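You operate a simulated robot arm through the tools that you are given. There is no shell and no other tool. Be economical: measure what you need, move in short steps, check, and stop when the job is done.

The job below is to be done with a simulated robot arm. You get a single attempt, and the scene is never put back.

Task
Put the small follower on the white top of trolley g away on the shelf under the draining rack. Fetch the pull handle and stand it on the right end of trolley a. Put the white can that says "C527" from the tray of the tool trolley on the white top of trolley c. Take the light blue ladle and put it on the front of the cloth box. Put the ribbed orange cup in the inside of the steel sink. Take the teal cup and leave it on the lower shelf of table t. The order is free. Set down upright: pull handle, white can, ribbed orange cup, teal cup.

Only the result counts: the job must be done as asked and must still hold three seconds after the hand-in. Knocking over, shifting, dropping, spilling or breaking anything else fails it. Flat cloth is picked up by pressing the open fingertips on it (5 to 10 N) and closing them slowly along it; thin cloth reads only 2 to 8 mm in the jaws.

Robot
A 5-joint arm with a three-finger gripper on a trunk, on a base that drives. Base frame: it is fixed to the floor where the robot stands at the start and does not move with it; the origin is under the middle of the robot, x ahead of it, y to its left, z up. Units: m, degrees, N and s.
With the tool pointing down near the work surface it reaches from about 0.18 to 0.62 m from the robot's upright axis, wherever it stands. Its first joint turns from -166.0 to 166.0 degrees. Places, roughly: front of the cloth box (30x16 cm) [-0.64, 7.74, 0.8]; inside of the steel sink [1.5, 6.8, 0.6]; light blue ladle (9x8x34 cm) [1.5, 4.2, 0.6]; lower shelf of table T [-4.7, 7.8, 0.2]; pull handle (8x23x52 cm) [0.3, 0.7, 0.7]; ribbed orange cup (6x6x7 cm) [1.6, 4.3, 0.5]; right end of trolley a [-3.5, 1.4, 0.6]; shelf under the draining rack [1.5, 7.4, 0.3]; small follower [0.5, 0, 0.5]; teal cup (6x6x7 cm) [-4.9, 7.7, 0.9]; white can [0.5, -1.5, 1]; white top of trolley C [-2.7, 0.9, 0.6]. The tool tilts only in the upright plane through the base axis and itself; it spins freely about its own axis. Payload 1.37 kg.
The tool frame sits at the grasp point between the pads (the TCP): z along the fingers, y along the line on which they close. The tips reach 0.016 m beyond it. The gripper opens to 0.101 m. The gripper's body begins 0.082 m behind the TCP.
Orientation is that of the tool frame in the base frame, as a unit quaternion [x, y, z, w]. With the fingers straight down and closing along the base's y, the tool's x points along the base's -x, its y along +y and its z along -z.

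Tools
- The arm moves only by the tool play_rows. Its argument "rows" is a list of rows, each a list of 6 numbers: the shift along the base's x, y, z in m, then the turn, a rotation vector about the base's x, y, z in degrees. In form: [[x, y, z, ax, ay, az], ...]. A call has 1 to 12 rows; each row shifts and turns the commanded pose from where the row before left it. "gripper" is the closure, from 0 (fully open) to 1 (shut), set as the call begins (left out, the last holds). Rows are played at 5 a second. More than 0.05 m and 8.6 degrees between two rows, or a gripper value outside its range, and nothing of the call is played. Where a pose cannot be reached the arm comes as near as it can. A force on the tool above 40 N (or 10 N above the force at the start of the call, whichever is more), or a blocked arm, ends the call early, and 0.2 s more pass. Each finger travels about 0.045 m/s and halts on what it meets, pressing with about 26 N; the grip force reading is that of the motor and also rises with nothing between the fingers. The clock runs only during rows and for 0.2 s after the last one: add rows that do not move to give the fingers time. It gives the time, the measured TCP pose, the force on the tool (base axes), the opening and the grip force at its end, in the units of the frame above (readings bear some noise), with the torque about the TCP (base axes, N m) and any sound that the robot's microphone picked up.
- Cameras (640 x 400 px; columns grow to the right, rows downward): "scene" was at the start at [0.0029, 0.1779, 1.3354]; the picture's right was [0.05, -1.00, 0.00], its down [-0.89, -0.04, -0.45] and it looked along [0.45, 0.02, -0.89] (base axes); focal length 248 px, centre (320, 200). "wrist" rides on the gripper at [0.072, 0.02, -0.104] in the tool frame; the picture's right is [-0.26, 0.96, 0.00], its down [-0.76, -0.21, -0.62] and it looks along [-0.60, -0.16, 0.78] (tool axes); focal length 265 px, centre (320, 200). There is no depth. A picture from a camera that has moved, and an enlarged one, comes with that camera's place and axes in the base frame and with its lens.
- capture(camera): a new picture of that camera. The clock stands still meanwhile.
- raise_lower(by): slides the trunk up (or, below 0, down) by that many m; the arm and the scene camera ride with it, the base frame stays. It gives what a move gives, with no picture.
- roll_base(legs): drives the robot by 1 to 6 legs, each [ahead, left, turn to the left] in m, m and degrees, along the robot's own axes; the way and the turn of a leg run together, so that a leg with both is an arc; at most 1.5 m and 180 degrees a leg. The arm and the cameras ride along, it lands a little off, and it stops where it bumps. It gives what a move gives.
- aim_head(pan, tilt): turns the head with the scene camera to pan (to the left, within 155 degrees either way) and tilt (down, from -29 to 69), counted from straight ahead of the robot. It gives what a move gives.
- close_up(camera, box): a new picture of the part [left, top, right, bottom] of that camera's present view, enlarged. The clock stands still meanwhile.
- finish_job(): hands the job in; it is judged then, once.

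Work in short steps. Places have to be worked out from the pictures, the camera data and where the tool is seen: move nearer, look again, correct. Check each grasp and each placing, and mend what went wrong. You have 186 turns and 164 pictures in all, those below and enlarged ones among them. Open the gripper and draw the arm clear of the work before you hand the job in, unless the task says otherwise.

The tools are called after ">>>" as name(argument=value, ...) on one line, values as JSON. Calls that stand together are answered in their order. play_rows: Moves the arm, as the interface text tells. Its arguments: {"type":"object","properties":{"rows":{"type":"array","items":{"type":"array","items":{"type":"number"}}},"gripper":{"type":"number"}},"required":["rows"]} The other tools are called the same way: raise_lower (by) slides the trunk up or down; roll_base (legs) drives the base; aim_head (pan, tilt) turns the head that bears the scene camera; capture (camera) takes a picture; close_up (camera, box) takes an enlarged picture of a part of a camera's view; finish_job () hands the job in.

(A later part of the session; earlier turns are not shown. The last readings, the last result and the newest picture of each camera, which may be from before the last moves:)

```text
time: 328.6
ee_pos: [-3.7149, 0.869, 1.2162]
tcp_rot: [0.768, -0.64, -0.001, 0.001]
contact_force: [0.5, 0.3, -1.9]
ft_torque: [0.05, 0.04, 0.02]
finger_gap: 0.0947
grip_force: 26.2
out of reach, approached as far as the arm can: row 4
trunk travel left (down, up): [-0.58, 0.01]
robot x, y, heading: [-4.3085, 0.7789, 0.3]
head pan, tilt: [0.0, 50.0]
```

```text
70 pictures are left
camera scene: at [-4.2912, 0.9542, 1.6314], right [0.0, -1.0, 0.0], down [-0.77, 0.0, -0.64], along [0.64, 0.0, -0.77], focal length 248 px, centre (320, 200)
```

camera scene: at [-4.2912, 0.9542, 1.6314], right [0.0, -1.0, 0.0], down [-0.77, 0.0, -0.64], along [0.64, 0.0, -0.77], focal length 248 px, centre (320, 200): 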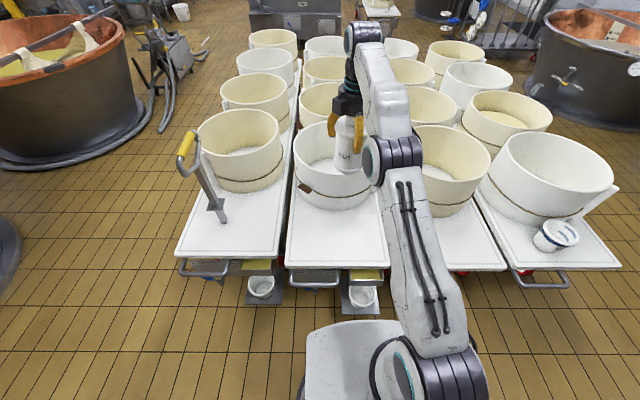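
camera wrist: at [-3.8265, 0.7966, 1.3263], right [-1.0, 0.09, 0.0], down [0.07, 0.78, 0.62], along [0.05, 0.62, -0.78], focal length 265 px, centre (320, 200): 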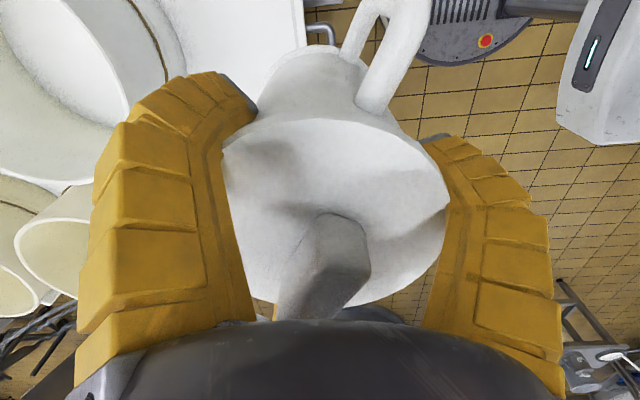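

>>> raise_lower(by=-0.4)

>>> play_rows(rows=[[0.01, 0, -0.02, 0, 0, 0], [0.01, 0, -0.02, 0, 0, 0], [0, 0, -0.02, 0, 0, 0], [0, 0, 0, 0, 0, 0]])

>>> close_up(camera="scene", box=[270, 90, 420, 310])

```text
time: 332.4
ee_pos: [-3.7145, 0.8696, 0.817]
tcp_rot: [0.769, -0.639, -0.001, 0.001]
contact_force: [1.1, 0.6, -2.0]
ft_torque: [0.02, -0.02, 0.01]
finger_gap: 0.0947
grip_force: 25.9
trunk travel left (down, up): [-0.18, 0.41]
robot x, y, heading: [-4.3101, 0.7772, 0.3]
head pan, tilt: [0.0, 50.0]
```

```text
time: 333.4
ee_pos: [-3.6948, 0.8715, 0.7567]
tcp_rot: [0.769, -0.639, 0.0, 0.0]
contact_force: [-0.4, 0.0, -2.0]
ft_torque: [0.01, -0.01, -0.02]
finger_gap: 0.0947
grip_force: 25.8
trunk travel left (down, up): [-0.18, 0.41]
robot x, y, heading: [-4.3075, 0.7778, -0.1]
head pan, tilt: [0.0, 50.0]
```

```text
1.82 times, centred on (345, 200) of scene
camera zoom: at [-4.2918, 0.9539, 1.2315], right [0.0, -1.0, 0.0], down [-0.77, 0.0, -0.64], along [0.64, 0.0, -0.77], focal length 451 px, centre (274, 200)
```

zoom: 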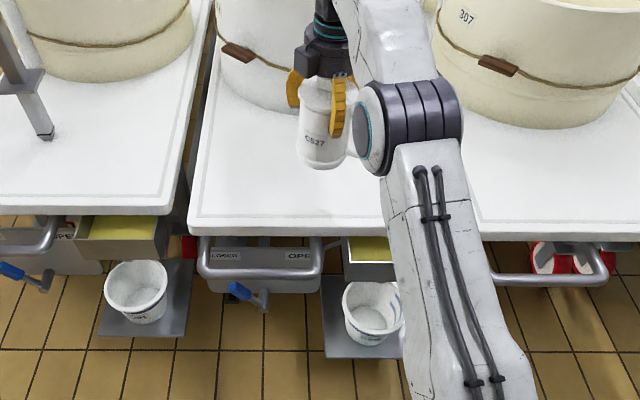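

>>> play_rows(rows=[[0, 0, -0.025, 0, 0, 0], [0, 0, -0.025, 0, 0, 0], [0, 0, -0.015, 0, 0, 0], [0, 0, -0.008, 0, 0, 0], [0, 0, 0, 0, 0, 0]])

>>> play_rows(rows=[[0, 0, -0.005, 0, 0, 0], [0, 0, -0.004, 0, 0, 0], [0, 0, 0, 0, 0, 0]])

>>> close_up(camera="scene", box=[270, 90, 420, 310])

```text
time: 334.6
ee_pos: [-3.6951, 0.8687, 0.6839]
tcp_rot: [0.769, -0.639, -0.001, 0.001]
contact_force: [-0.4, 0.5, -2.3]
ft_torque: [-0.01, -0.01, -0.03]
finger_gap: 0.0947
grip_force: 25.9
trunk travel left (down, up): [-0.18, 0.41]
robot x, y, heading: [-4.3082, 0.7787, 0.4]
head pan, tilt: [0.0, 50.0]
```

```text
time: 335.4
ee_pos: [-3.6957, 0.8696, 0.6747]
tcp_rot: [0.769, -0.64, -0.001, 0.001]
contact_force: [0.5, -0.5, -1.6]
ft_torque: [-0.01, -0.02, 0.0]
finger_gap: 0.0948
grip_force: 25.9
trunk travel left (down, up): [-0.18, 0.41]
robot x, y, heading: [-4.3067, 0.7804, 0.3]
head pan, tilt: [0.0, 50.0]
```

```text
1.82 times, centred on (345, 200) of scene
camera zoom: at [-4.2918, 0.9539, 1.2315], right [0.0, -1.0, 0.0], down [-0.77, 0.0, -0.64], along [0.64, 0.0, -0.77], focal length 451 px, centre (274, 200)
```

zoom: 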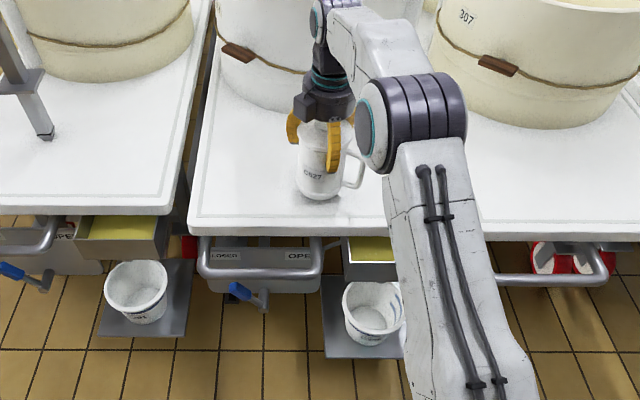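

Still free by about a centimetre or two; I continue in 4 mm steps.

>>> play_rows(rows=[[0, 0, -0.004, 0, 0, 0], [0, 0, -0.004, 0, 0, 0], [0, 0, 0, 0, 0, 0]])

>>> play_rows(rows=[[0, 0, -0.004, 0, 0, 0], [0, 0, -0.004, 0, 0, 0], [0, 0, 0, 0, 0, 0]])

>>> play_rows(rows=[[0, 0, -0.004, 0, 0, 0], [0, 0, 0, 0, 0, 0]])

```text
time: 336.2
ee_pos: [-3.6964, 0.8687, 0.667]
tcp_rot: [0.769, -0.639, 0.0, 0.001]
contact_force: [0.1, 0.0, -2.5]
ft_torque: [0.02, 0.02, 0.03]
finger_gap: 0.0948
grip_force: 26.0
trunk travel left (down, up): [-0.18, 0.41]
robot x, y, heading: [-4.3099, 0.7799, 0.3]
head pan, tilt: [0.0, 50.0]
```

```text
time: 337.0
ee_pos: [-3.6952, 0.869, 0.6593]
tcp_rot: [0.769, -0.639, 0.0, 0.001]
contact_force: [0.3, 1.0, -1.5]
ft_torque: [0.01, 0.02, 0.01]
finger_gap: 0.0948
grip_force: 25.4
trunk travel left (down, up): [-0.18, 0.41]
robot x, y, heading: [-4.3062, 0.7802, 0.1]
head pan, tilt: [0.0, 50.0]
```

```text
time: 337.6
ee_pos: [-3.6943, 0.8689, 0.6551]
tcp_rot: [0.768, -0.64, 0.0, 0.0]
contact_force: [1.3, -0.2, 3.8]
ft_torque: [0.01, 0.01, 0.02]
finger_gap: 0.095
grip_force: 26.0
trunk travel left (down, up): [-0.18, 0.41]
robot x, y, heading: [-4.3102, 0.7769, -0.0]
head pan, tilt: [0.0, 50.0]
```

Contact. Opening now, then check residual forces before lifting off.

>>> play_rows(rows=[[0, 0, 0, 0, 0, 0], [0, 0, 0, 0, 0, 0], [0, 0, 0, 0, 0, 0], [0, 0, 0, 0, 0, 0]], gripper=0)

>>> capture(camera="wrist")

```text
time: 338.6
ee_pos: [-3.6956, 0.8699, 0.6548]
tcp_rot: [0.769, -0.639, 0.0, 0.001]
contact_force: [0.0, -1.3, -0.6]
ft_torque: [-0.01, -0.03, -0.03]
finger_gap: 0.1046
grip_force: 12.3
trunk travel left (down, up): [-0.18, 0.41]
robot x, y, heading: [-4.3066, 0.7762, 0.2]
head pan, tilt: [0.0, 50.0]
```

```text
67 pictures are left
camera wrist: at [-3.702, 0.795, 0.7594], right [-1.0, 0.09, 0.0], down [0.07, 0.78, 0.62], along [0.05, 0.62, -0.78], focal length 265 px, centre (320, 200)
```

wrist: 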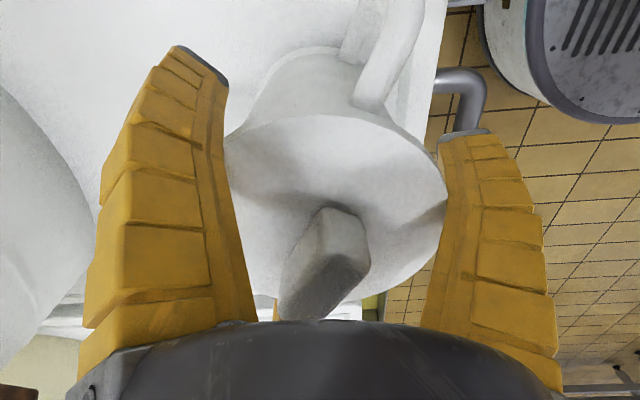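

Fully open, the lid still touches the fingers lightly (gap 0.1046). I lift a few millimetres to see whether the can follows.

>>> play_rows(rows=[[0, 0, 0.003, 0, 0, 0], [0, 0, 0.003, 0, 0, 0], [0, 0, 0.003, 0, 0, 0], [0, 0, 0, 0, 0, 0]])

>>> play_rows(rows=[[0, 0, 0.004, 0, 0, 0], [0, 0, 0.004, 0, 0, 0], [0, 0, 0, 0, 0, 0]])

>>> capture(camera="wrist")

```text
time: 339.6
ee_pos: [-3.6953, 0.8694, 0.6653]
tcp_rot: [0.769, -0.64, -0.001, 0.0]
contact_force: [0.7, -0.3, -0.7]
ft_torque: [-0.04, -0.01, 0.01]
finger_gap: 0.1051
grip_force: 1.5
trunk travel left (down, up): [-0.18, 0.41]
robot x, y, heading: [-4.3064, 0.7782, 0.1]
head pan, tilt: [0.0, 50.0]
```

```text
time: 340.4
ee_pos: [-3.6957, 0.8702, 0.6733]
tcp_rot: [0.769, -0.639, 0.0, 0.001]
contact_force: [-0.1, 0.5, -0.5]
ft_torque: [0.0, -0.03, -0.02]
finger_gap: 0.1047
grip_force: 5.9
trunk travel left (down, up): [-0.18, 0.41]
robot x, y, heading: [-4.31, 0.7765, 0.1]
head pan, tilt: [0.0, 50.0]
```

```text
66 pictures are left
camera wrist: at [-3.7017, 0.7958, 0.7772], right [-1.0, 0.09, 0.0], down [0.07, 0.78, 0.62], along [0.05, 0.62, -0.78], focal length 265 px, centre (320, 200)
```

wrist: 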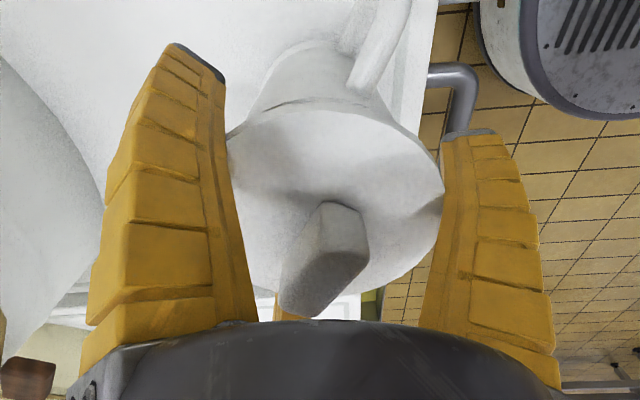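

The can stays and slides out of the fingers. I keep lifting slowly.

>>> play_rows(rows=[[0, 0, 0.004, 0, 0, 0], [0, 0, 0.004, 0, 0, 0], [0, 0, 0.004, 0, 0, 0], [0, 0, 0.004, 0, 0, 0], [0, 0, 0.004, 0, 0, 0], [0, 0, 0.004, 0, 0, 0], [0, 0, 0, 0, 0, 0]])

>>> capture(camera="wrist")

>>> close_up(camera="scene", box=[270, 90, 420, 310])

```text
time: 342.0
ee_pos: [-3.6947, 0.8699, 0.6973]
tcp_rot: [0.769, -0.639, 0.0, 0.0]
contact_force: [0.9, -0.3, 0.2]
ft_torque: [0.02, 0.01, 0.0]
finger_gap: 0.1009
grip_force: 0.0
trunk travel left (down, up): [-0.18, 0.41]
robot x, y, heading: [-4.3098, 0.7739, 0.1]
head pan, tilt: [0.0, 50.0]
```

```text
65 pictures are left
camera wrist: at [-3.7011, 0.7958, 0.8006], right [-1.0, 0.09, 0.0], down [0.07, 0.78, 0.62], along [0.05, 0.62, -0.78], focal length 265 px, centre (320, 200)
```

wrist: 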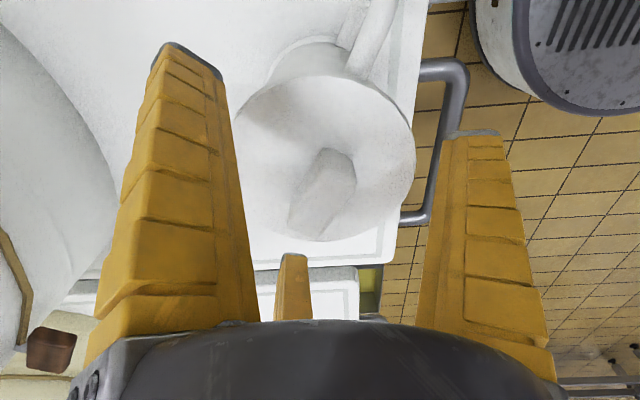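

```text
1.82 times, centred on (345, 200) of scene
camera zoom: at [-4.292, 0.9539, 1.2315], right [0.0, -1.0, 0.0], down [-0.77, 0.0, -0.64], along [0.64, 0.0, -0.77], focal length 451 px, centre (274, 200)
```

zoom: 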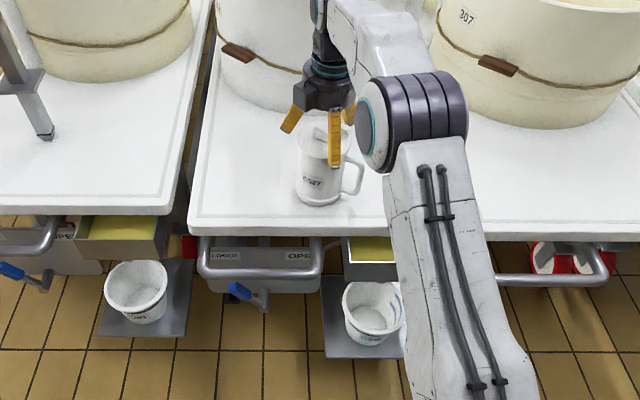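

The can stands upright on trolley C. I raise clear and look north for a way to table T.

>>> raise_lower(by=0.3)

>>> aim_head(pan=100, tilt=15)

>>> capture(camera="scene")

>>> aim_head(pan=48, tilt=15)

>>> capture(camera="scene")

```text
time: 345.0
ee_pos: [-3.6953, 0.8703, 0.9956]
tcp_rot: [0.769, -0.639, -0.001, 0.001]
contact_force: [0.3, 0.6, 0.4]
ft_torque: [-0.02, 0.01, 0.0]
finger_gap: 0.1006
grip_force: 0.0
trunk travel left (down, up): [-0.48, 0.11]
robot x, y, heading: [-4.3059, 0.7821, 0.0]
head pan, tilt: [0.0, 50.0]
```

```text
time: 346.8
ee_pos: [-3.6945, 0.87, 0.9955]
tcp_rot: [0.769, -0.64, -0.001, 0.001]
contact_force: [-0.7, 0.4, 0.0]
ft_torque: [0.0, -0.01, 0.03]
finger_gap: 0.1006
grip_force: 0.0
trunk travel left (down, up): [-0.48, 0.11]
robot x, y, heading: [-4.3097, 0.7784, 0.3]
head pan, tilt: [100.0, 15.0]
```

```text
63 pictures are left
camera scene: at [-4.3855, 1.0455, 1.5852], right [0.98, 0.18, 0.0], down [0.05, -0.26, -0.97], along [-0.17, 0.95, -0.26], focal length 248 px, centre (320, 200)
```

scene: 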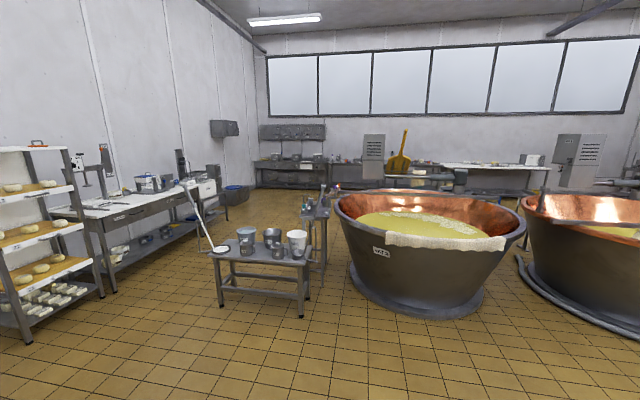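

```text
time: 348.0
ee_pos: [-3.6961, 0.8702, 0.9956]
tcp_rot: [0.769, -0.639, -0.001, 0.001]
contact_force: [-0.5, 0.0, -0.7]
ft_torque: [-0.05, 0.03, 0.01]
finger_gap: 0.1008
grip_force: 0.0
trunk travel left (down, up): [-0.48, 0.11]
robot x, y, heading: [-4.3091, 0.78, -0.0]
head pan, tilt: [48.0, 15.0]
```

```text
62 pictures are left
camera scene: at [-4.3068, 1.0233, 1.5852], right [0.75, -0.67, 0.0], down [-0.17, -0.19, -0.97], along [0.64, 0.72, -0.26], focal length 248 px, centre (320, 200)
```

scene: 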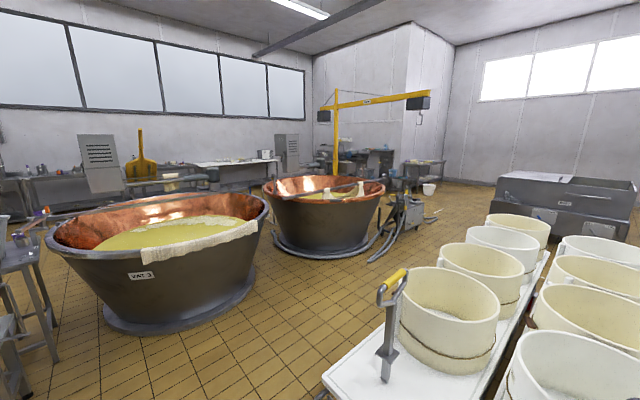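

A corridor about 1.2 m wide leads north between the pitcher table and the west bench (x≈-6.3). I retract the arm and drive there.

>>> play_rows(rows=[[-0.04, 0, 0.02, 0, 0, 0], [-0.04, 0, 0.02, 0, 0, 0], [-0.04, 0, 0.02, 0, 0, 0], [-0.04, 0, 0.02, 0, 0, 0], [-0.04, -0.01, 0, 0, 0, 0], [0, 0, 0, 0, 0, 0]])

>>> roll_base(legs=[[0, 1.12, 0], [0, 0, 90], [0, 1.2, 0], [0, 0.73, 0]])

>>> aim_head(pan=0, tilt=20)

>>> capture(camera="scene")

```text
time: 349.4
ee_pos: [-3.8953, 0.8611, 1.0763]
tcp_rot: [0.769, -0.639, 0.001, 0.0]
contact_force: [-0.2, -0.7, 0.4]
ft_torque: [0.01, 0.02, -0.02]
finger_gap: 0.1006
grip_force: 0.1
trunk travel left (down, up): [-0.48, 0.11]
robot x, y, heading: [-4.3058, 0.7812, 0.1]
head pan, tilt: [48.0, 15.0]
```

```text
time: 368.2
ee_pos: [-6.2867, 2.2829, 1.0764]
tcp_rot: [0.995, 0.098, 0.001, 0.0]
contact_force: [0.0, 0.5, 0.1]
ft_torque: [0.0, -0.03, 0.0]
finger_gap: 0.1004
grip_force: 0.1
trunk travel left (down, up): [-0.48, 0.11]
robot x, y, heading: [-6.1953, 1.8681, 91.2]
head pan, tilt: [48.0, 15.0]
```

```text
time: 369.3
ee_pos: [-6.2855, 2.2818, 1.0777]
tcp_rot: [0.995, 0.098, 0.001, 0.001]
contact_force: [0.7, -0.3, 0.6]
ft_torque: [0.02, -0.01, -0.01]
finger_gap: 0.1006
grip_force: 0.0
trunk travel left (down, up): [-0.48, 0.11]
robot x, y, heading: [-6.2016, 1.866, 91.0]
head pan, tilt: [0.0, 20.0]
```

```text
61 pictures are left
camera scene: at [-6.3744, 1.8989, 1.5771], right [1.0, 0.02, 0.0], down [0.01, -0.34, -0.94], along [-0.02, 0.94, -0.34], focal length 248 px, centre (320, 200)
```

scene: 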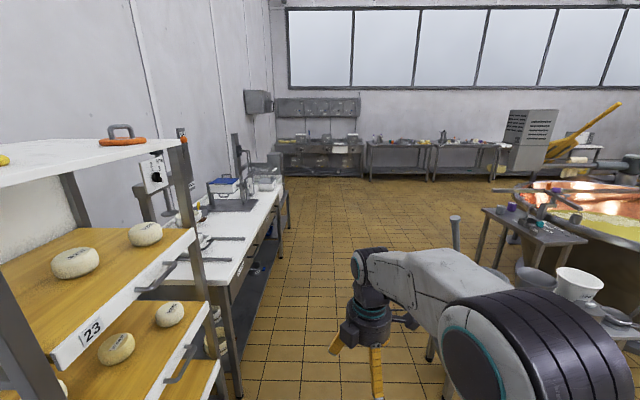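

>>> roll_base(legs=[[0, 0, -1.5], [1.4, 0, 0], [1.4, 0, 0], [1.4, 0, 0], [0, -1.3, 0]])

>>> aim_head(pan=0, tilt=30)

>>> capture(camera="scene")

```text
time: 395.9
ee_pos: [-5.0881, 6.4954, 1.0763]
tcp_rot: [0.995, 0.096, 0.001, 0.001]
contact_force: [-0.4, 0.2, -0.3]
ft_torque: [0.02, 0.03, 0.03]
finger_gap: 0.1008
grip_force: 0.0
trunk travel left (down, up): [-0.48, 0.11]
robot x, y, heading: [-5.003, 6.0834, 90.9]
head pan, tilt: [0.0, 20.0]
```

```text
time: 396.6
ee_pos: [-5.0887, 6.4959, 1.0768]
tcp_rot: [0.995, 0.096, -0.001, 0.001]
contact_force: [-1.0, -0.1, 0.4]
ft_torque: [-0.04, 0.01, 0.01]
finger_gap: 0.1008
grip_force: 0.1
trunk travel left (down, up): [-0.48, 0.11]
robot x, y, heading: [-5.001, 6.0848, 90.7]
head pan, tilt: [0.0, 30.0]
```

```text
60 pictures are left
camera scene: at [-5.1771, 6.1105, 1.5611], right [1.0, 0.01, 0.0], down [0.01, -0.5, -0.87], along [-0.01, 0.87, -0.5], focal length 248 px, centre (320, 200)
```

scene: 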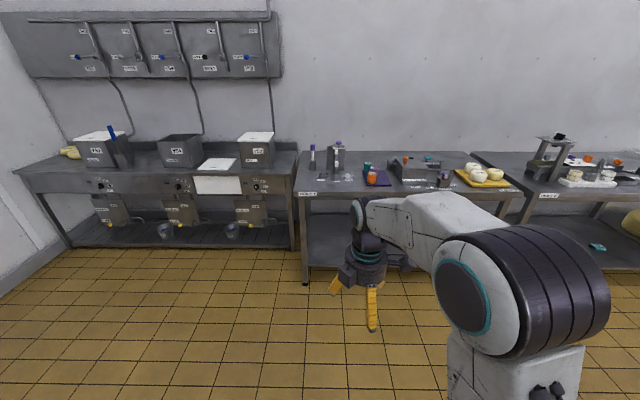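

>>> close_up(camera="scene", box=[290, 130, 520, 290])

```text
2.50 times, centred on (405, 210) of scene
camera zoom: at [-5.1771, 6.1105, 1.5611], right [1.0, 0.01, 0.0], down [0.01, -0.5, -0.87], along [-0.01, 0.87, -0.5], focal length 620 px, centre (108, 175)
```

zoom: 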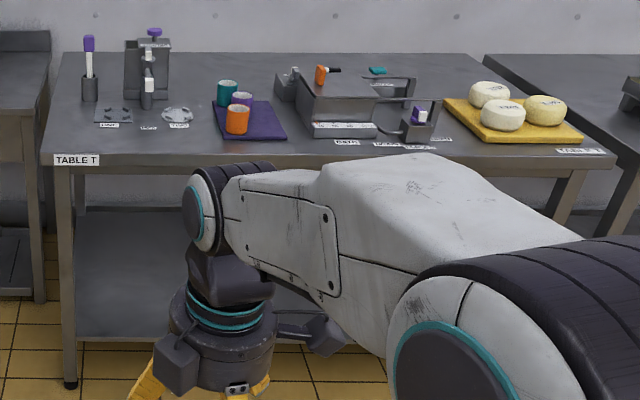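

Table T: the teal cup stands at the back of the purple mat, purple and orange cups near it; the lower shelf front is free. I move closer for a better look.

>>> roll_base(legs=[[0.86, 0.0, 0]])

>>> aim_head(pan=-10, tilt=45)

>>> capture(camera="scene")

>>> capture(camera="wrist")

```text
time: 401.2
ee_pos: [-5.0965, 7.3575, 1.0765]
tcp_rot: [0.995, 0.095, -0.001, 0.001]
contact_force: [0.0, 0.1, 0.7]
ft_torque: [0.01, -0.02, -0.01]
finger_gap: 0.1008
grip_force: 0.0
trunk travel left (down, up): [-0.48, 0.11]
robot x, y, heading: [-5.0081, 6.9427, 90.5]
head pan, tilt: [0.0, 30.0]
```

```text
time: 401.9
ee_pos: [-5.0959, 7.3568, 1.0772]
tcp_rot: [0.996, 0.094, 0.001, 0.0]
contact_force: [0.1, 0.5, 0.7]
ft_torque: [0.01, 0.0, 0.03]
finger_gap: 0.1007
grip_force: 0.0
trunk travel left (down, up): [-0.48, 0.11]
robot x, y, heading: [-5.0111, 6.9452, 90.8]
head pan, tilt: [-10.0, 45.0]
```

```text
58 pictures are left
camera scene: at [-5.1729, 6.962, 1.5384], right [0.99, -0.16, 0.0], down [-0.12, -0.7, -0.71], along [0.12, 0.7, -0.71], focal length 248 px, centre (320, 200)
```

scene: 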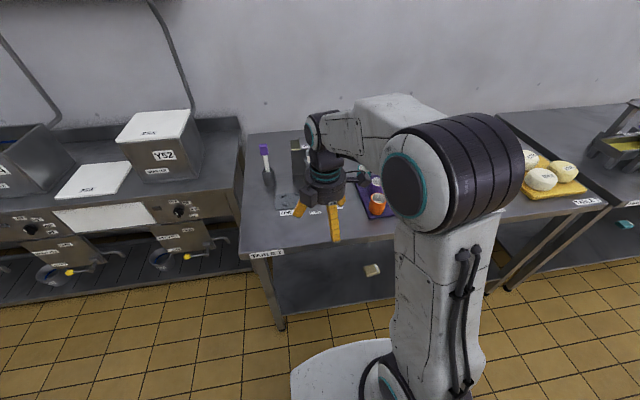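

```text
57 pictures are left
camera wrist: at [-5.0213, 7.3512, 1.1813], right [-0.08, -1.0, 0.0], down [-0.78, 0.06, 0.62], along [-0.62, 0.05, -0.78], focal length 265 px, centre (320, 200)
```

wrist: 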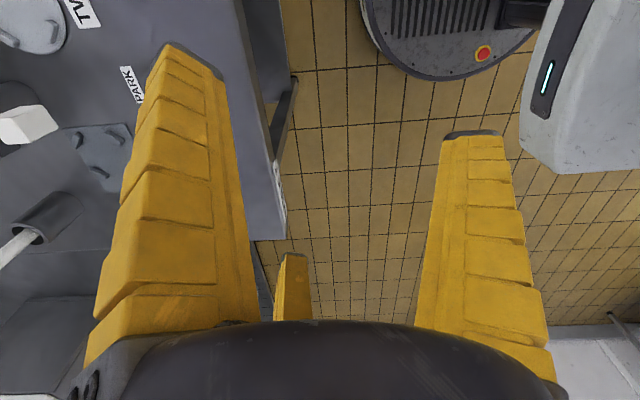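

I shift right, swing the arm aside to the right while spinning the tool, and look at the cups.

>>> roll_base(legs=[[0, -0.12, 0]])

>>> play_rows(rows=[[0.04, 0, 0.02, 0, 0, 8.5], [0.04, 0, 0.02, 0, 0, 8.5], [0.045, -0.01, 0.01, 0, 0, 8.5], [0.045, -0.01, 0, 0, 0, 8.5], [0.045, -0.02, 0, 0, 0, 8.5], [0.04, -0.02, 0, 0, 0, 8.5], [0.04, -0.02, 0, 0, 0, 8.5], [0.03, -0.02, 0, 0, 0, 8.5], [0, 0, 0, 0, 0, 8.5], [0, 0, 0, 0, 0, 2.5], [0, 0, 0, 0, 0, 0]])

>>> aim_head(pan=-5, tilt=40)

>>> close_up(camera="scene", box=[250, 120, 450, 260])

```text
time: 403.2
ee_pos: [-4.9757, 7.3574, 1.0768]
tcp_rot: [0.996, 0.093, -0.001, 0.001]
contact_force: [-0.1, 0.1, 0.1]
ft_torque: [-0.01, 0.03, 0.01]
finger_gap: 0.1003
grip_force: 0.2
trunk travel left (down, up): [-0.48, 0.11]
robot x, y, heading: [-4.894, 6.9442, 90.3]
head pan, tilt: [-10.0, 45.0]
```

```text
time: 405.6
ee_pos: [-4.9317, 7.3194, 1.1272]
tcp_rot: [0.71, 0.704, -0.001, 0.0]
contact_force: [0.3, -0.4, 0.6]
ft_torque: [-0.02, 0.03, 0.01]
finger_gap: 0.1006
grip_force: 0.0
out of reach, approached as far as the arm can: row 6, 7, 8, 9, 10
trunk travel left (down, up): [-0.48, 0.11]
robot x, y, heading: [-4.8906, 6.9458, 90.7]
head pan, tilt: [-10.0, 45.0]
```

```text
time: 406.2
ee_pos: [-4.9313, 7.319, 1.1266]
tcp_rot: [0.71, 0.704, 0.0, 0.0]
contact_force: [0.0, -0.2, -0.6]
ft_torque: [0.0, 0.01, 0.0]
finger_gap: 0.1008
grip_force: 0.2
trunk travel left (down, up): [-0.48, 0.11]
robot x, y, heading: [-4.8922, 6.9481, 90.3]
head pan, tilt: [-5.0, 40.0]
```

```text
2.86 times, centred on (350, 190) of scene
camera zoom: at [-5.0607, 6.9678, 1.5456], right [1.0, -0.08, 0.0], down [-0.05, -0.64, -0.77], along [0.06, 0.76, -0.64], focal length 709 px, centre (234, 229)
```

zoom: 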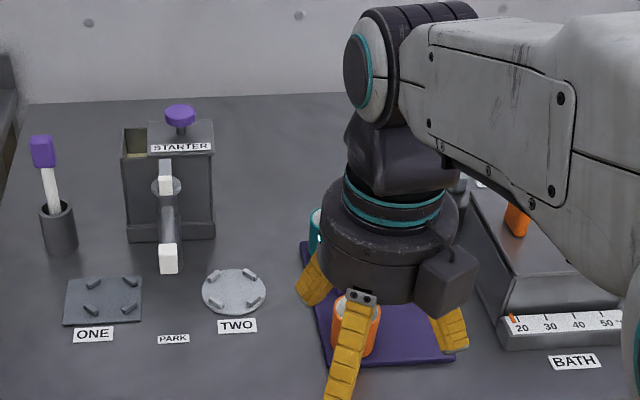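

>>> play_rows(rows=[[0.03, 0.03, 0, 0, 0, 0], [0.03, 0.03, 0, 0, 0, 0], [0.04, 0.01, 0, 0, 0, 0], [0.04, 0, 0, 0, 0, 0], [0.04, 0, 0, 0, 0, 0], [0.04, 0, 0, 0, 0, 0], [0.03, 0, 0, 0, 0, 0], [0, 0, 0, 0, 0, 0]])

>>> close_up(camera="scene", box=[250, 120, 450, 260])

```text
time: 408.0
ee_pos: [-4.9379, 7.3719, 1.127]
tcp_rot: [0.711, 0.704, 0.0, 0.0]
contact_force: [-0.3, -1.2, 0.0]
ft_torque: [0.02, 0.04, 0.01]
finger_gap: 0.1006
grip_force: 0.0
out of reach, approached as far as the arm can: row 1, 2, 3, 4, 5, 6, 7
trunk travel left (down, up): [-0.48, 0.11]
robot x, y, heading: [-4.8937, 6.9473, 90.5]
head pan, tilt: [-5.0, 40.0]
```

```text
2.86 times, centred on (350, 190) of scene
camera zoom: at [-5.0608, 6.9678, 1.5457], right [1.0, -0.08, 0.0], down [-0.05, -0.64, -0.77], along [0.06, 0.76, -0.64], focal length 709 px, centre (234, 229)
```

zoom: 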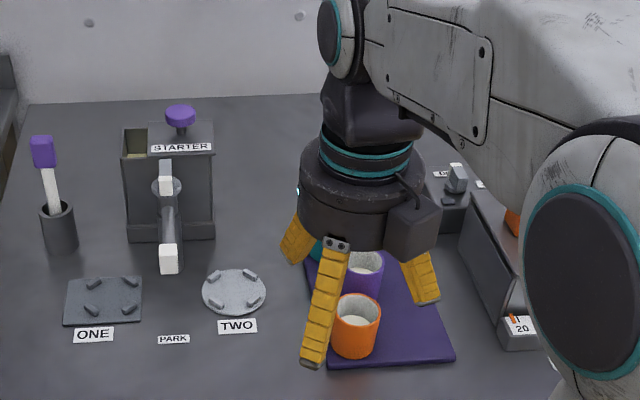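

The wrist's spin has a stop when the camera points straight outward; I back off 8° from it. Teal cup centre ≈(-4.867, 7.712), rim z≈0.93. I move up 5 cm, tilt the tool outward 30° and preshape to pinch its free left wall.

>>> roll_base(legs=[[0.05, 0, 0]])

>>> play_rows(rows=[[0, 0, 0, 0, 0, -8], [0.01, 0.02, 0, 7.5, 0, 0], [0.01, 0.03, 0, 7.5, 0, 0], [0.01, 0.03, 0, 7.5, 0, 0], [0.01, 0.03, 0, 7.5, 0, 0], [0, 0.03, 0, 0, 0, 0], [0, 0.03, 0, 0, 0, 0], [0, 0, 0, 0, 0, 0]], gripper=0.45)

>>> capture(camera="wrist")

>>> close_up(camera="scene", box=[250, 100, 450, 260])

```text
time: 409.0
ee_pos: [-4.9379, 7.4219, 1.1261]
tcp_rot: [0.711, 0.703, -0.001, 0.0]
contact_force: [0.7, 0.1, 0.3]
ft_torque: [-0.04, -0.03, -0.02]
finger_gap: 0.1007
grip_force: 0.1
trunk travel left (down, up): [-0.48, 0.11]
robot x, y, heading: [-4.893, 6.9943, 90.4]
head pan, tilt: [-5.0, 40.0]
```

```text
time: 410.8
ee_pos: [-4.896, 7.594, 1.1262]
tcp_rot: [0.732, 0.63, 0.169, -0.196]
contact_force: [0.6, 0.3, 0.7]
ft_torque: [-0.02, -0.01, 0.02]
finger_gap: 0.059
grip_force: 3.5
out of reach, approached as far as the arm can: row 3
trunk travel left (down, up): [-0.48, 0.11]
robot x, y, heading: [-4.8958, 6.9923, 90.5]
head pan, tilt: [-5.0, 40.0]
```

```text
54 pictures are left
camera wrist: at [-4.8646, 7.6001, 1.2504], right [0.91, -0.35, -0.2], down [-0.32, -0.93, 0.18], along [-0.25, -0.1, -0.96], focal length 265 px, centre (320, 200)
```

wrist: 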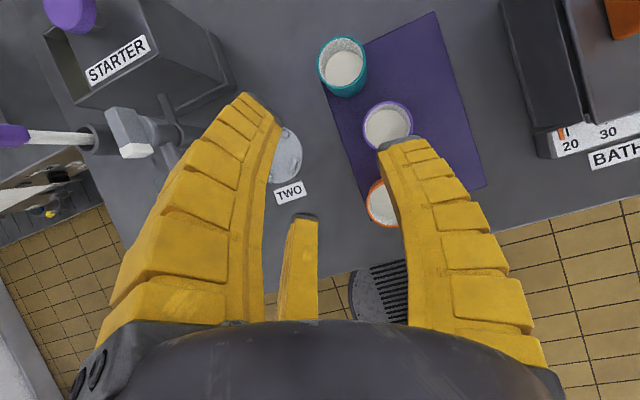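

```text
2.50 times, centred on (350, 180) of scene
camera zoom: at [-5.0612, 7.0172, 1.5457], right [1.0, -0.08, 0.0], down [-0.05, -0.64, -0.77], along [0.06, 0.76, -0.64], focal length 620 px, centre (245, 250)
```

zoom: 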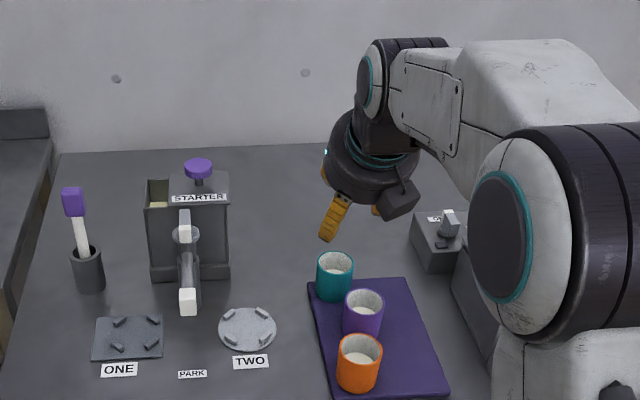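

Both cameras put the teal cup at (-4.867, 7.706), rim z≈0.93 with some white filling, so it must stay upright. I approach along the tool axis to pinch its left wall.

>>> play_rows(rows=[[0, 0.023, -0.04, 0, 0, 0], [0, 0.023, -0.04, 0, 0, 0], [0, 0.023, -0.04, 0, 0, 0], [0, 0.02, -0.035, 0, 0, 0], [0, 0, 0, 0, 0, 0]])

>>> close_up(camera="scene", box=[290, 130, 410, 250])

>>> capture(camera="wrist")

```text
time: 412.0
ee_pos: [-4.8939, 7.6806, 0.9729]
tcp_rot: [0.732, 0.63, 0.168, -0.197]
contact_force: [0.5, -0.1, -0.8]
ft_torque: [0.04, -0.03, -0.02]
finger_gap: 0.0593
grip_force: 2.9
trunk travel left (down, up): [-0.48, 0.11]
robot x, y, heading: [-4.8912, 6.9959, 90.4]
head pan, tilt: [-5.0, 40.0]
```

```text
3.33 times, centred on (350, 190) of scene
camera zoom: at [-5.0612, 7.0173, 1.5457], right [1.0, -0.08, 0.0], down [-0.05, -0.64, -0.77], along [0.06, 0.76, -0.64], focal length 827 px, centre (220, 233)
```

zoom: 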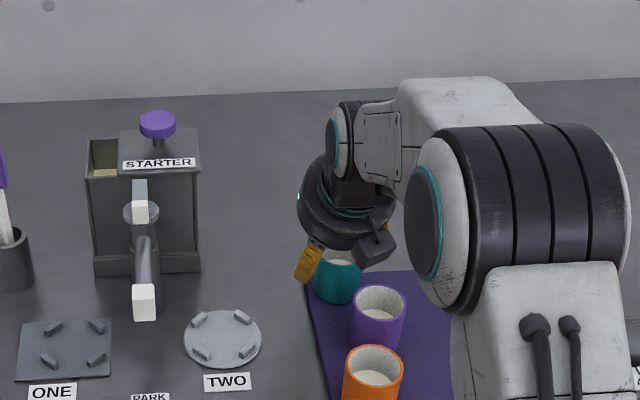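

```text
51 pictures are left
camera wrist: at [-4.8636, 7.687, 1.097], right [0.91, -0.35, -0.2], down [-0.32, -0.93, 0.18], along [-0.25, -0.1, -0.96], focal length 265 px, centre (320, 200)
```

wrist: 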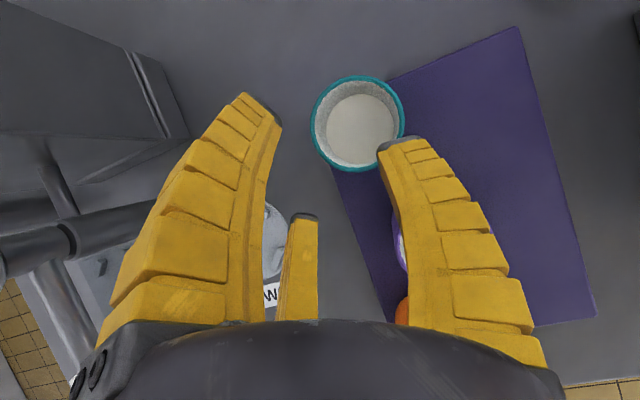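

>>> play_rows(rows=[[-0.002, 0.012, -0.02, 0, 0, 0], [0, 0.008, -0.014, 0, 0, 0], [0, 0.006, -0.012, 0, 0, 0], [0, 0, 0, 0, 0, 0]])

>>> capture(camera="wrist")

```text
time: 412.8
ee_pos: [-4.8966, 7.7098, 0.9433]
tcp_rot: [0.728, 0.629, 0.178, -0.209]
contact_force: [-1.6, -2.3, 18.4]
ft_torque: [-0.24, -0.95, -0.11]
finger_gap: 0.0565
grip_force: 5.0
trunk travel left (down, up): [-0.48, 0.11]
robot x, y, heading: [-4.8908, 6.9927, 90.3]
head pan, tilt: [-5.0, 40.0]
stopped in row 4: the force on the tool passed its limit at 42 N (the readings are from after the stop); the commanded pose is now the measured one
```

```text
50 pictures are left
camera wrist: at [-4.8663, 7.7137, 1.0681], right [0.92, -0.34, -0.21], down [-0.31, -0.94, 0.15], along [-0.25, -0.07, -0.97], focal length 265 px, centre (320, 200)
```

wrist: 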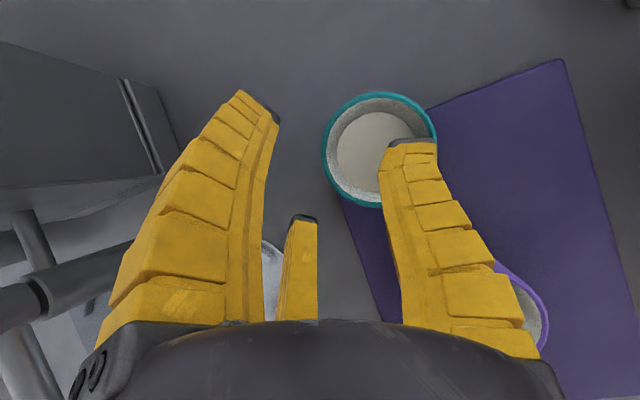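

The inner finger touched the cup's right rim. I back off, shift 1.8 cm left and a bit deeper, and retry.

>>> play_rows(rows=[[0, -0.01, 0.02, 0, 0, 0], [0, -0.015, 0.03, 0, 0, 0], [-0.018, 0.015, 0, 0, 0, 0], [0, 0, 0, 0, 0, 0]])

>>> capture(camera="wrist")

```text
time: 413.8
ee_pos: [-4.9114, 7.6992, 0.9877]
tcp_rot: [0.728, 0.631, 0.17, -0.207]
contact_force: [0.3, -0.3, -0.2]
ft_torque: [-0.03, 0.02, 0.02]
finger_gap: 0.0593
grip_force: 3.3
out of reach, approached as far as the arm can: row 3
trunk travel left (down, up): [-0.48, 0.11]
robot x, y, heading: [-4.8943, 6.9927, 90.6]
head pan, tilt: [-5.0, 40.0]
```

```text
49 pictures are left
camera wrist: at [-4.8796, 7.7045, 1.1118], right [0.91, -0.34, -0.22], down [-0.31, -0.94, 0.17], along [-0.26, -0.08, -0.96], focal length 265 px, centre (320, 200)
```

wrist: 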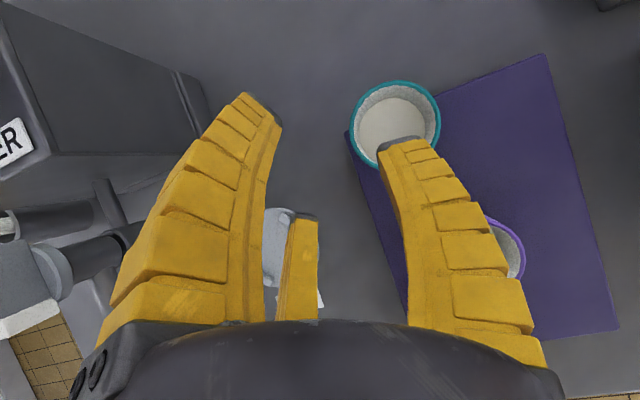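

>>> play_rows(rows=[[0, 0, 0, 8, 0, 0], [-0.004, 0.01, -0.02, 0, 0, 0], [0, 0.008, -0.02, 0, 0, 0], [0, 0.004, -0.012, 0, 0, 0], [0, 0.004, -0.01, 0, 0, 0], [0, 0, 0, 0, 0, 0]])

>>> capture(camera="wrist")

```text
time: 415.2
ee_pos: [-4.9066, 7.7255, 0.925]
tcp_rot: [0.712, 0.616, 0.215, -0.259]
contact_force: [0.2, -0.3, -0.2]
ft_torque: [0.02, 0.0, 0.02]
finger_gap: 0.059
grip_force: 2.4
out of reach, approached as far as the arm can: row 1, 2
trunk travel left (down, up): [-0.48, 0.11]
robot x, y, heading: [-4.8916, 6.9964, 90.4]
head pan, tilt: [-5.0, 40.0]
```

```text
48 pictures are left
camera wrist: at [-4.8764, 7.7131, 1.0492], right [0.91, -0.3, -0.26], down [-0.31, -0.95, 0.03], along [-0.26, 0.05, -0.96], focal length 265 px, centre (320, 200)
```

wrist: 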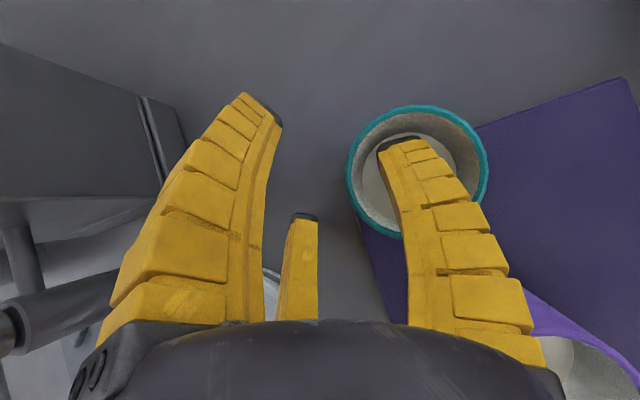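

The inner finger is inside the cup with no contact force. I close on the wall.

>>> play_rows(rows=[[0, 0, 0, 0, 0, 0], [0, 0, 0, 0, 0, 0], [0, 0, 0, 0, 0, 0], [0, 0, 0, 0, 0, 0], [0, 0, 0, 0, 0, 0], [0, 0, 0, 0, 0, 0]], gripper=1)

>>> capture(camera="wrist")

```text
time: 416.6
ee_pos: [-4.9086, 7.7264, 0.9263]
tcp_rot: [0.712, 0.617, 0.215, -0.258]
contact_force: [-0.4, -0.3, 1.8]
ft_torque: [-0.05, -0.08, -0.05]
finger_gap: 0.006
grip_force: 25.8
trunk travel left (down, up): [-0.48, 0.11]
robot x, y, heading: [-4.8933, 6.9954, 90.6]
head pan, tilt: [-5.0, 40.0]
```

```text
47 pictures are left
camera wrist: at [-4.8764, 7.7129, 1.0495], right [0.91, -0.3, -0.26], down [-0.31, -0.95, 0.03], along [-0.26, 0.05, -0.96], focal length 265 px, centre (320, 200)
```

wrist: 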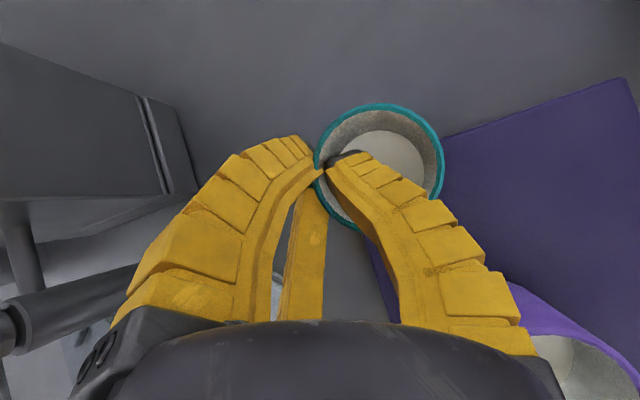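

Wall gripped (6 mm). Lift straight up slowly and check the cup stays level.

>>> play_rows(rows=[[0, 0, 0.01, 0, 0, 0], [0, 0, 0.01, 0, 0, 0], [0, 0, 0.01, 0, 0, 0], [0, 0, 0.01, 0, 0, 0], [0, 0, 0.01, 0, 0, 0], [0, 0, 0, 0, 0, 0]])

>>> close_up(camera="scene", box=[290, 110, 410, 230])

```text
time: 418.0
ee_pos: [-4.9081, 7.7253, 0.9755]
tcp_rot: [0.712, 0.618, 0.213, -0.257]
contact_force: [1.1, -1.1, -1.1]
ft_torque: [0.03, 0.03, 0.03]
finger_gap: 0.006
grip_force: 26.0
trunk travel left (down, up): [-0.48, 0.11]
robot x, y, heading: [-4.8955, 6.9935, 90.4]
head pan, tilt: [-5.0, 40.0]
```

```text
3.33 times, centred on (350, 170) of scene
camera zoom: at [-5.0613, 7.0174, 1.5456], right [1.0, -0.08, 0.0], down [-0.05, -0.64, -0.77], along [0.06, 0.76, -0.64], focal length 827 px, centre (220, 300)
```

zoom: 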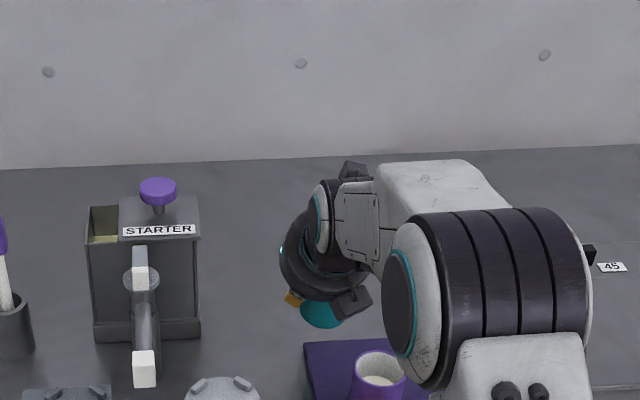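

Cup is level and free. I raise it, back off from the table, then lower toward shelf height.

>>> raise_lower(by=0.1)

>>> roll_base(legs=[[-0.65, 0.1, 0]])

>>> raise_lower(by=-0.4)

>>> play_rows(rows=[[0, 0, -0.03, 0, 0, 0], [0, 0, -0.03, 0, 0, 0], [0, 0, -0.03, 0, 0, 0], [0, 0, -0.03, 0, 0, 0], [0, 0, -0.03, 0, 0, 0], [0, 0, -0.03, 0, 0, 0], [0, 0, -0.03, 0, 0, 0], [0, 0, 0, 0, 0, 0]])

>>> capture(camera="scene")

```text
time: 419.3
ee_pos: [-4.9086, 7.726, 1.075]
tcp_rot: [0.711, 0.618, 0.213, -0.258]
contact_force: [-0.8, 1.6, -2.1]
ft_torque: [0.0, 0.05, 0.01]
finger_gap: 0.006
grip_force: 26.2
trunk travel left (down, up): [-0.58, 0.01]
robot x, y, heading: [-4.8935, 6.9914, 90.6]
head pan, tilt: [-5.0, 40.0]
```

```text
time: 422.9
ee_pos: [-5.0006, 7.088, 1.0754]
tcp_rot: [0.714, 0.614, 0.215, -0.257]
contact_force: [-0.1, -0.3, -1.0]
ft_torque: [-0.01, 0.02, -0.03]
finger_gap: 0.006
grip_force: 26.2
trunk travel left (down, up): [-0.58, 0.01]
robot x, y, heading: [-4.99, 6.357, 90.0]
head pan, tilt: [-5.0, 40.0]
```

```text
time: 426.7
ee_pos: [-5.0003, 7.0886, 0.6754]
tcp_rot: [0.714, 0.614, 0.215, -0.257]
contact_force: [0.1, 0.2, -0.7]
ft_torque: [0.0, 0.01, 0.02]
finger_gap: 0.0061
grip_force: 25.6
trunk travel left (down, up): [-0.18, 0.41]
robot x, y, heading: [-4.992, 6.3576, 90.0]
head pan, tilt: [-5.0, 40.0]
```

```text
time: 428.5
ee_pos: [-5.0012, 7.0874, 0.463]
tcp_rot: [0.715, 0.614, 0.215, -0.257]
contact_force: [0.5, -0.7, -1.0]
ft_torque: [0.02, 0.01, 0.01]
finger_gap: 0.006
grip_force: 26.2
trunk travel left (down, up): [-0.18, 0.41]
robot x, y, heading: [-4.9899, 6.3561, 89.9]
head pan, tilt: [-5.0, 40.0]
```

```text
45 pictures are left
camera scene: at [-5.1599, 6.3812, 1.2456], right [1.0, -0.09, 0.0], down [-0.06, -0.64, -0.77], along [0.07, 0.76, -0.64], focal length 248 px, centre (320, 200)
```

scene: 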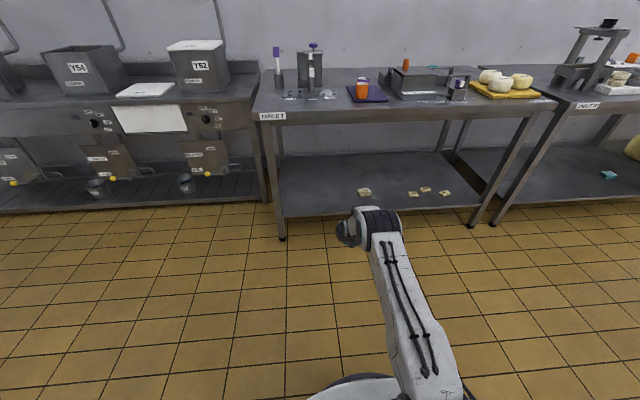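

The shelf's front-left is free at x≈-5.0. I lower so the cup bottom is about 5 cm above the shelf, and drive in under the table top.

>>> raise_lower(by=-0.13)

>>> roll_base(legs=[[0.3, 0, 0]])

>>> capture(camera="scene")

>>> capture(camera="wrist")

```text
time: 430.1
ee_pos: [-5.0017, 7.0873, 0.3348]
tcp_rot: [0.714, 0.614, 0.215, -0.257]
contact_force: [0.1, -0.2, -1.0]
ft_torque: [-0.01, 0.02, -0.02]
finger_gap: 0.0058
grip_force: 26.1
trunk travel left (down, up): [-0.05, 0.54]
robot x, y, heading: [-4.9912, 6.3578, 90.1]
head pan, tilt: [-5.0, 40.0]
```

```text
time: 432.2
ee_pos: [-5.0016, 7.3954, 0.334]
tcp_rot: [0.713, 0.616, 0.214, -0.257]
contact_force: [0.5, 0.3, -0.4]
ft_torque: [0.0, -0.02, 0.01]
finger_gap: 0.006
grip_force: 26.0
trunk travel left (down, up): [-0.05, 0.54]
robot x, y, heading: [-4.9936, 6.6646, 89.9]
head pan, tilt: [-5.0, 40.0]
```

```text
44 pictures are left
camera scene: at [-5.1603, 6.6887, 1.1156], right [1.0, -0.08, 0.0], down [-0.05, -0.64, -0.77], along [0.07, 0.76, -0.64], focal length 248 px, centre (320, 200)
```

scene: 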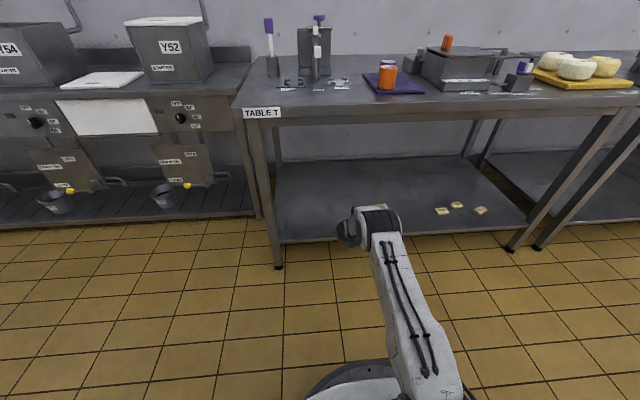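

```text
43 pictures are left
camera wrist: at [-4.9712, 7.382, 0.4572], right [0.91, -0.31, -0.26], down [-0.31, -0.95, 0.03], along [-0.26, 0.05, -0.96], focal length 265 px, centre (320, 200)
```

wrist: 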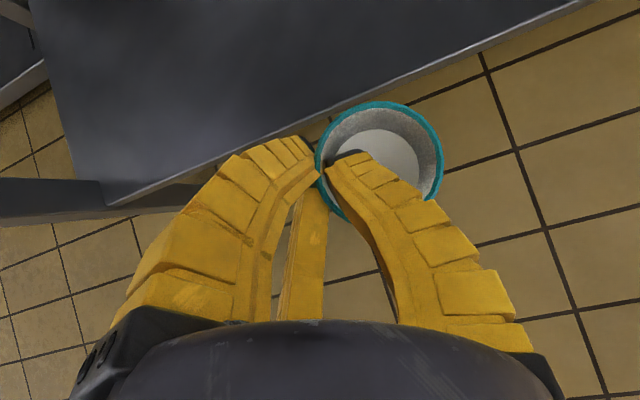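

Shelf z≈0.21, front edge y≈7.47. I drive in 0.2 m and lower gently.

>>> roll_base(legs=[[0.2, 0, 0]])

>>> play_rows(rows=[[0, 0, -0.015, 0, 0, 0], [0, 0, -0.01, 0, 0, 0], [0, 0, -0.008, 0, 0, 0], [0, 0, -0.006, 0, 0, 0], [0, 0, 0, 0, 0, 0]])

>>> play_rows(rows=[[0, 0, -0.005, 0, 0, 0], [0, 0, -0.004, 0, 0, 0], [0, 0, 0, 0, 0, 0]])

>>> play_rows(rows=[[0, 0, -0.004, 0, 0, 0], [0, 0, -0.004, 0, 0, 0], [0, 0, 0, 0, 0, 0]])

```text
time: 433.8
ee_pos: [-5.0046, 7.5918, 0.3343]
tcp_rot: [0.713, 0.616, 0.214, -0.258]
contact_force: [-0.6, 0.7, -1.1]
ft_torque: [0.03, 0.04, 0.0]
finger_gap: 0.0059
grip_force: 26.2
trunk travel left (down, up): [-0.05, 0.54]
robot x, y, heading: [-4.9919, 6.862, 90.5]
head pan, tilt: [-5.0, 40.0]
```

```text
time: 435.0
ee_pos: [-5.0067, 7.5918, 0.2948]
tcp_rot: [0.713, 0.616, 0.213, -0.257]
contact_force: [0.7, -0.1, -0.9]
ft_torque: [0.04, 0.02, -0.02]
finger_gap: 0.0061
grip_force: 26.1
trunk travel left (down, up): [-0.05, 0.54]
robot x, y, heading: [-4.9887, 6.8642, 90.5]
head pan, tilt: [-5.0, 40.0]
```

```text
time: 435.8
ee_pos: [-5.0057, 7.593, 0.2861]
tcp_rot: [0.713, 0.616, 0.213, -0.257]
contact_force: [0.3, -0.5, -1.7]
ft_torque: [0.03, 0.03, -0.01]
finger_gap: 0.0061
grip_force: 26.1
trunk travel left (down, up): [-0.05, 0.54]
robot x, y, heading: [-4.9947, 6.8646, 90.3]
head pan, tilt: [-5.0, 40.0]
```

```text
time: 436.6
ee_pos: [-5.0061, 7.593, 0.2781]
tcp_rot: [0.713, 0.616, 0.215, -0.257]
contact_force: [-0.3, 0.0, 0.8]
ft_torque: [0.02, 0.01, 0.0]
finger_gap: 0.0059
grip_force: 25.9
trunk travel left (down, up): [-0.05, 0.54]
robot x, y, heading: [-4.9913, 6.8606, 90.5]
head pan, tilt: [-5.0, 40.0]
```

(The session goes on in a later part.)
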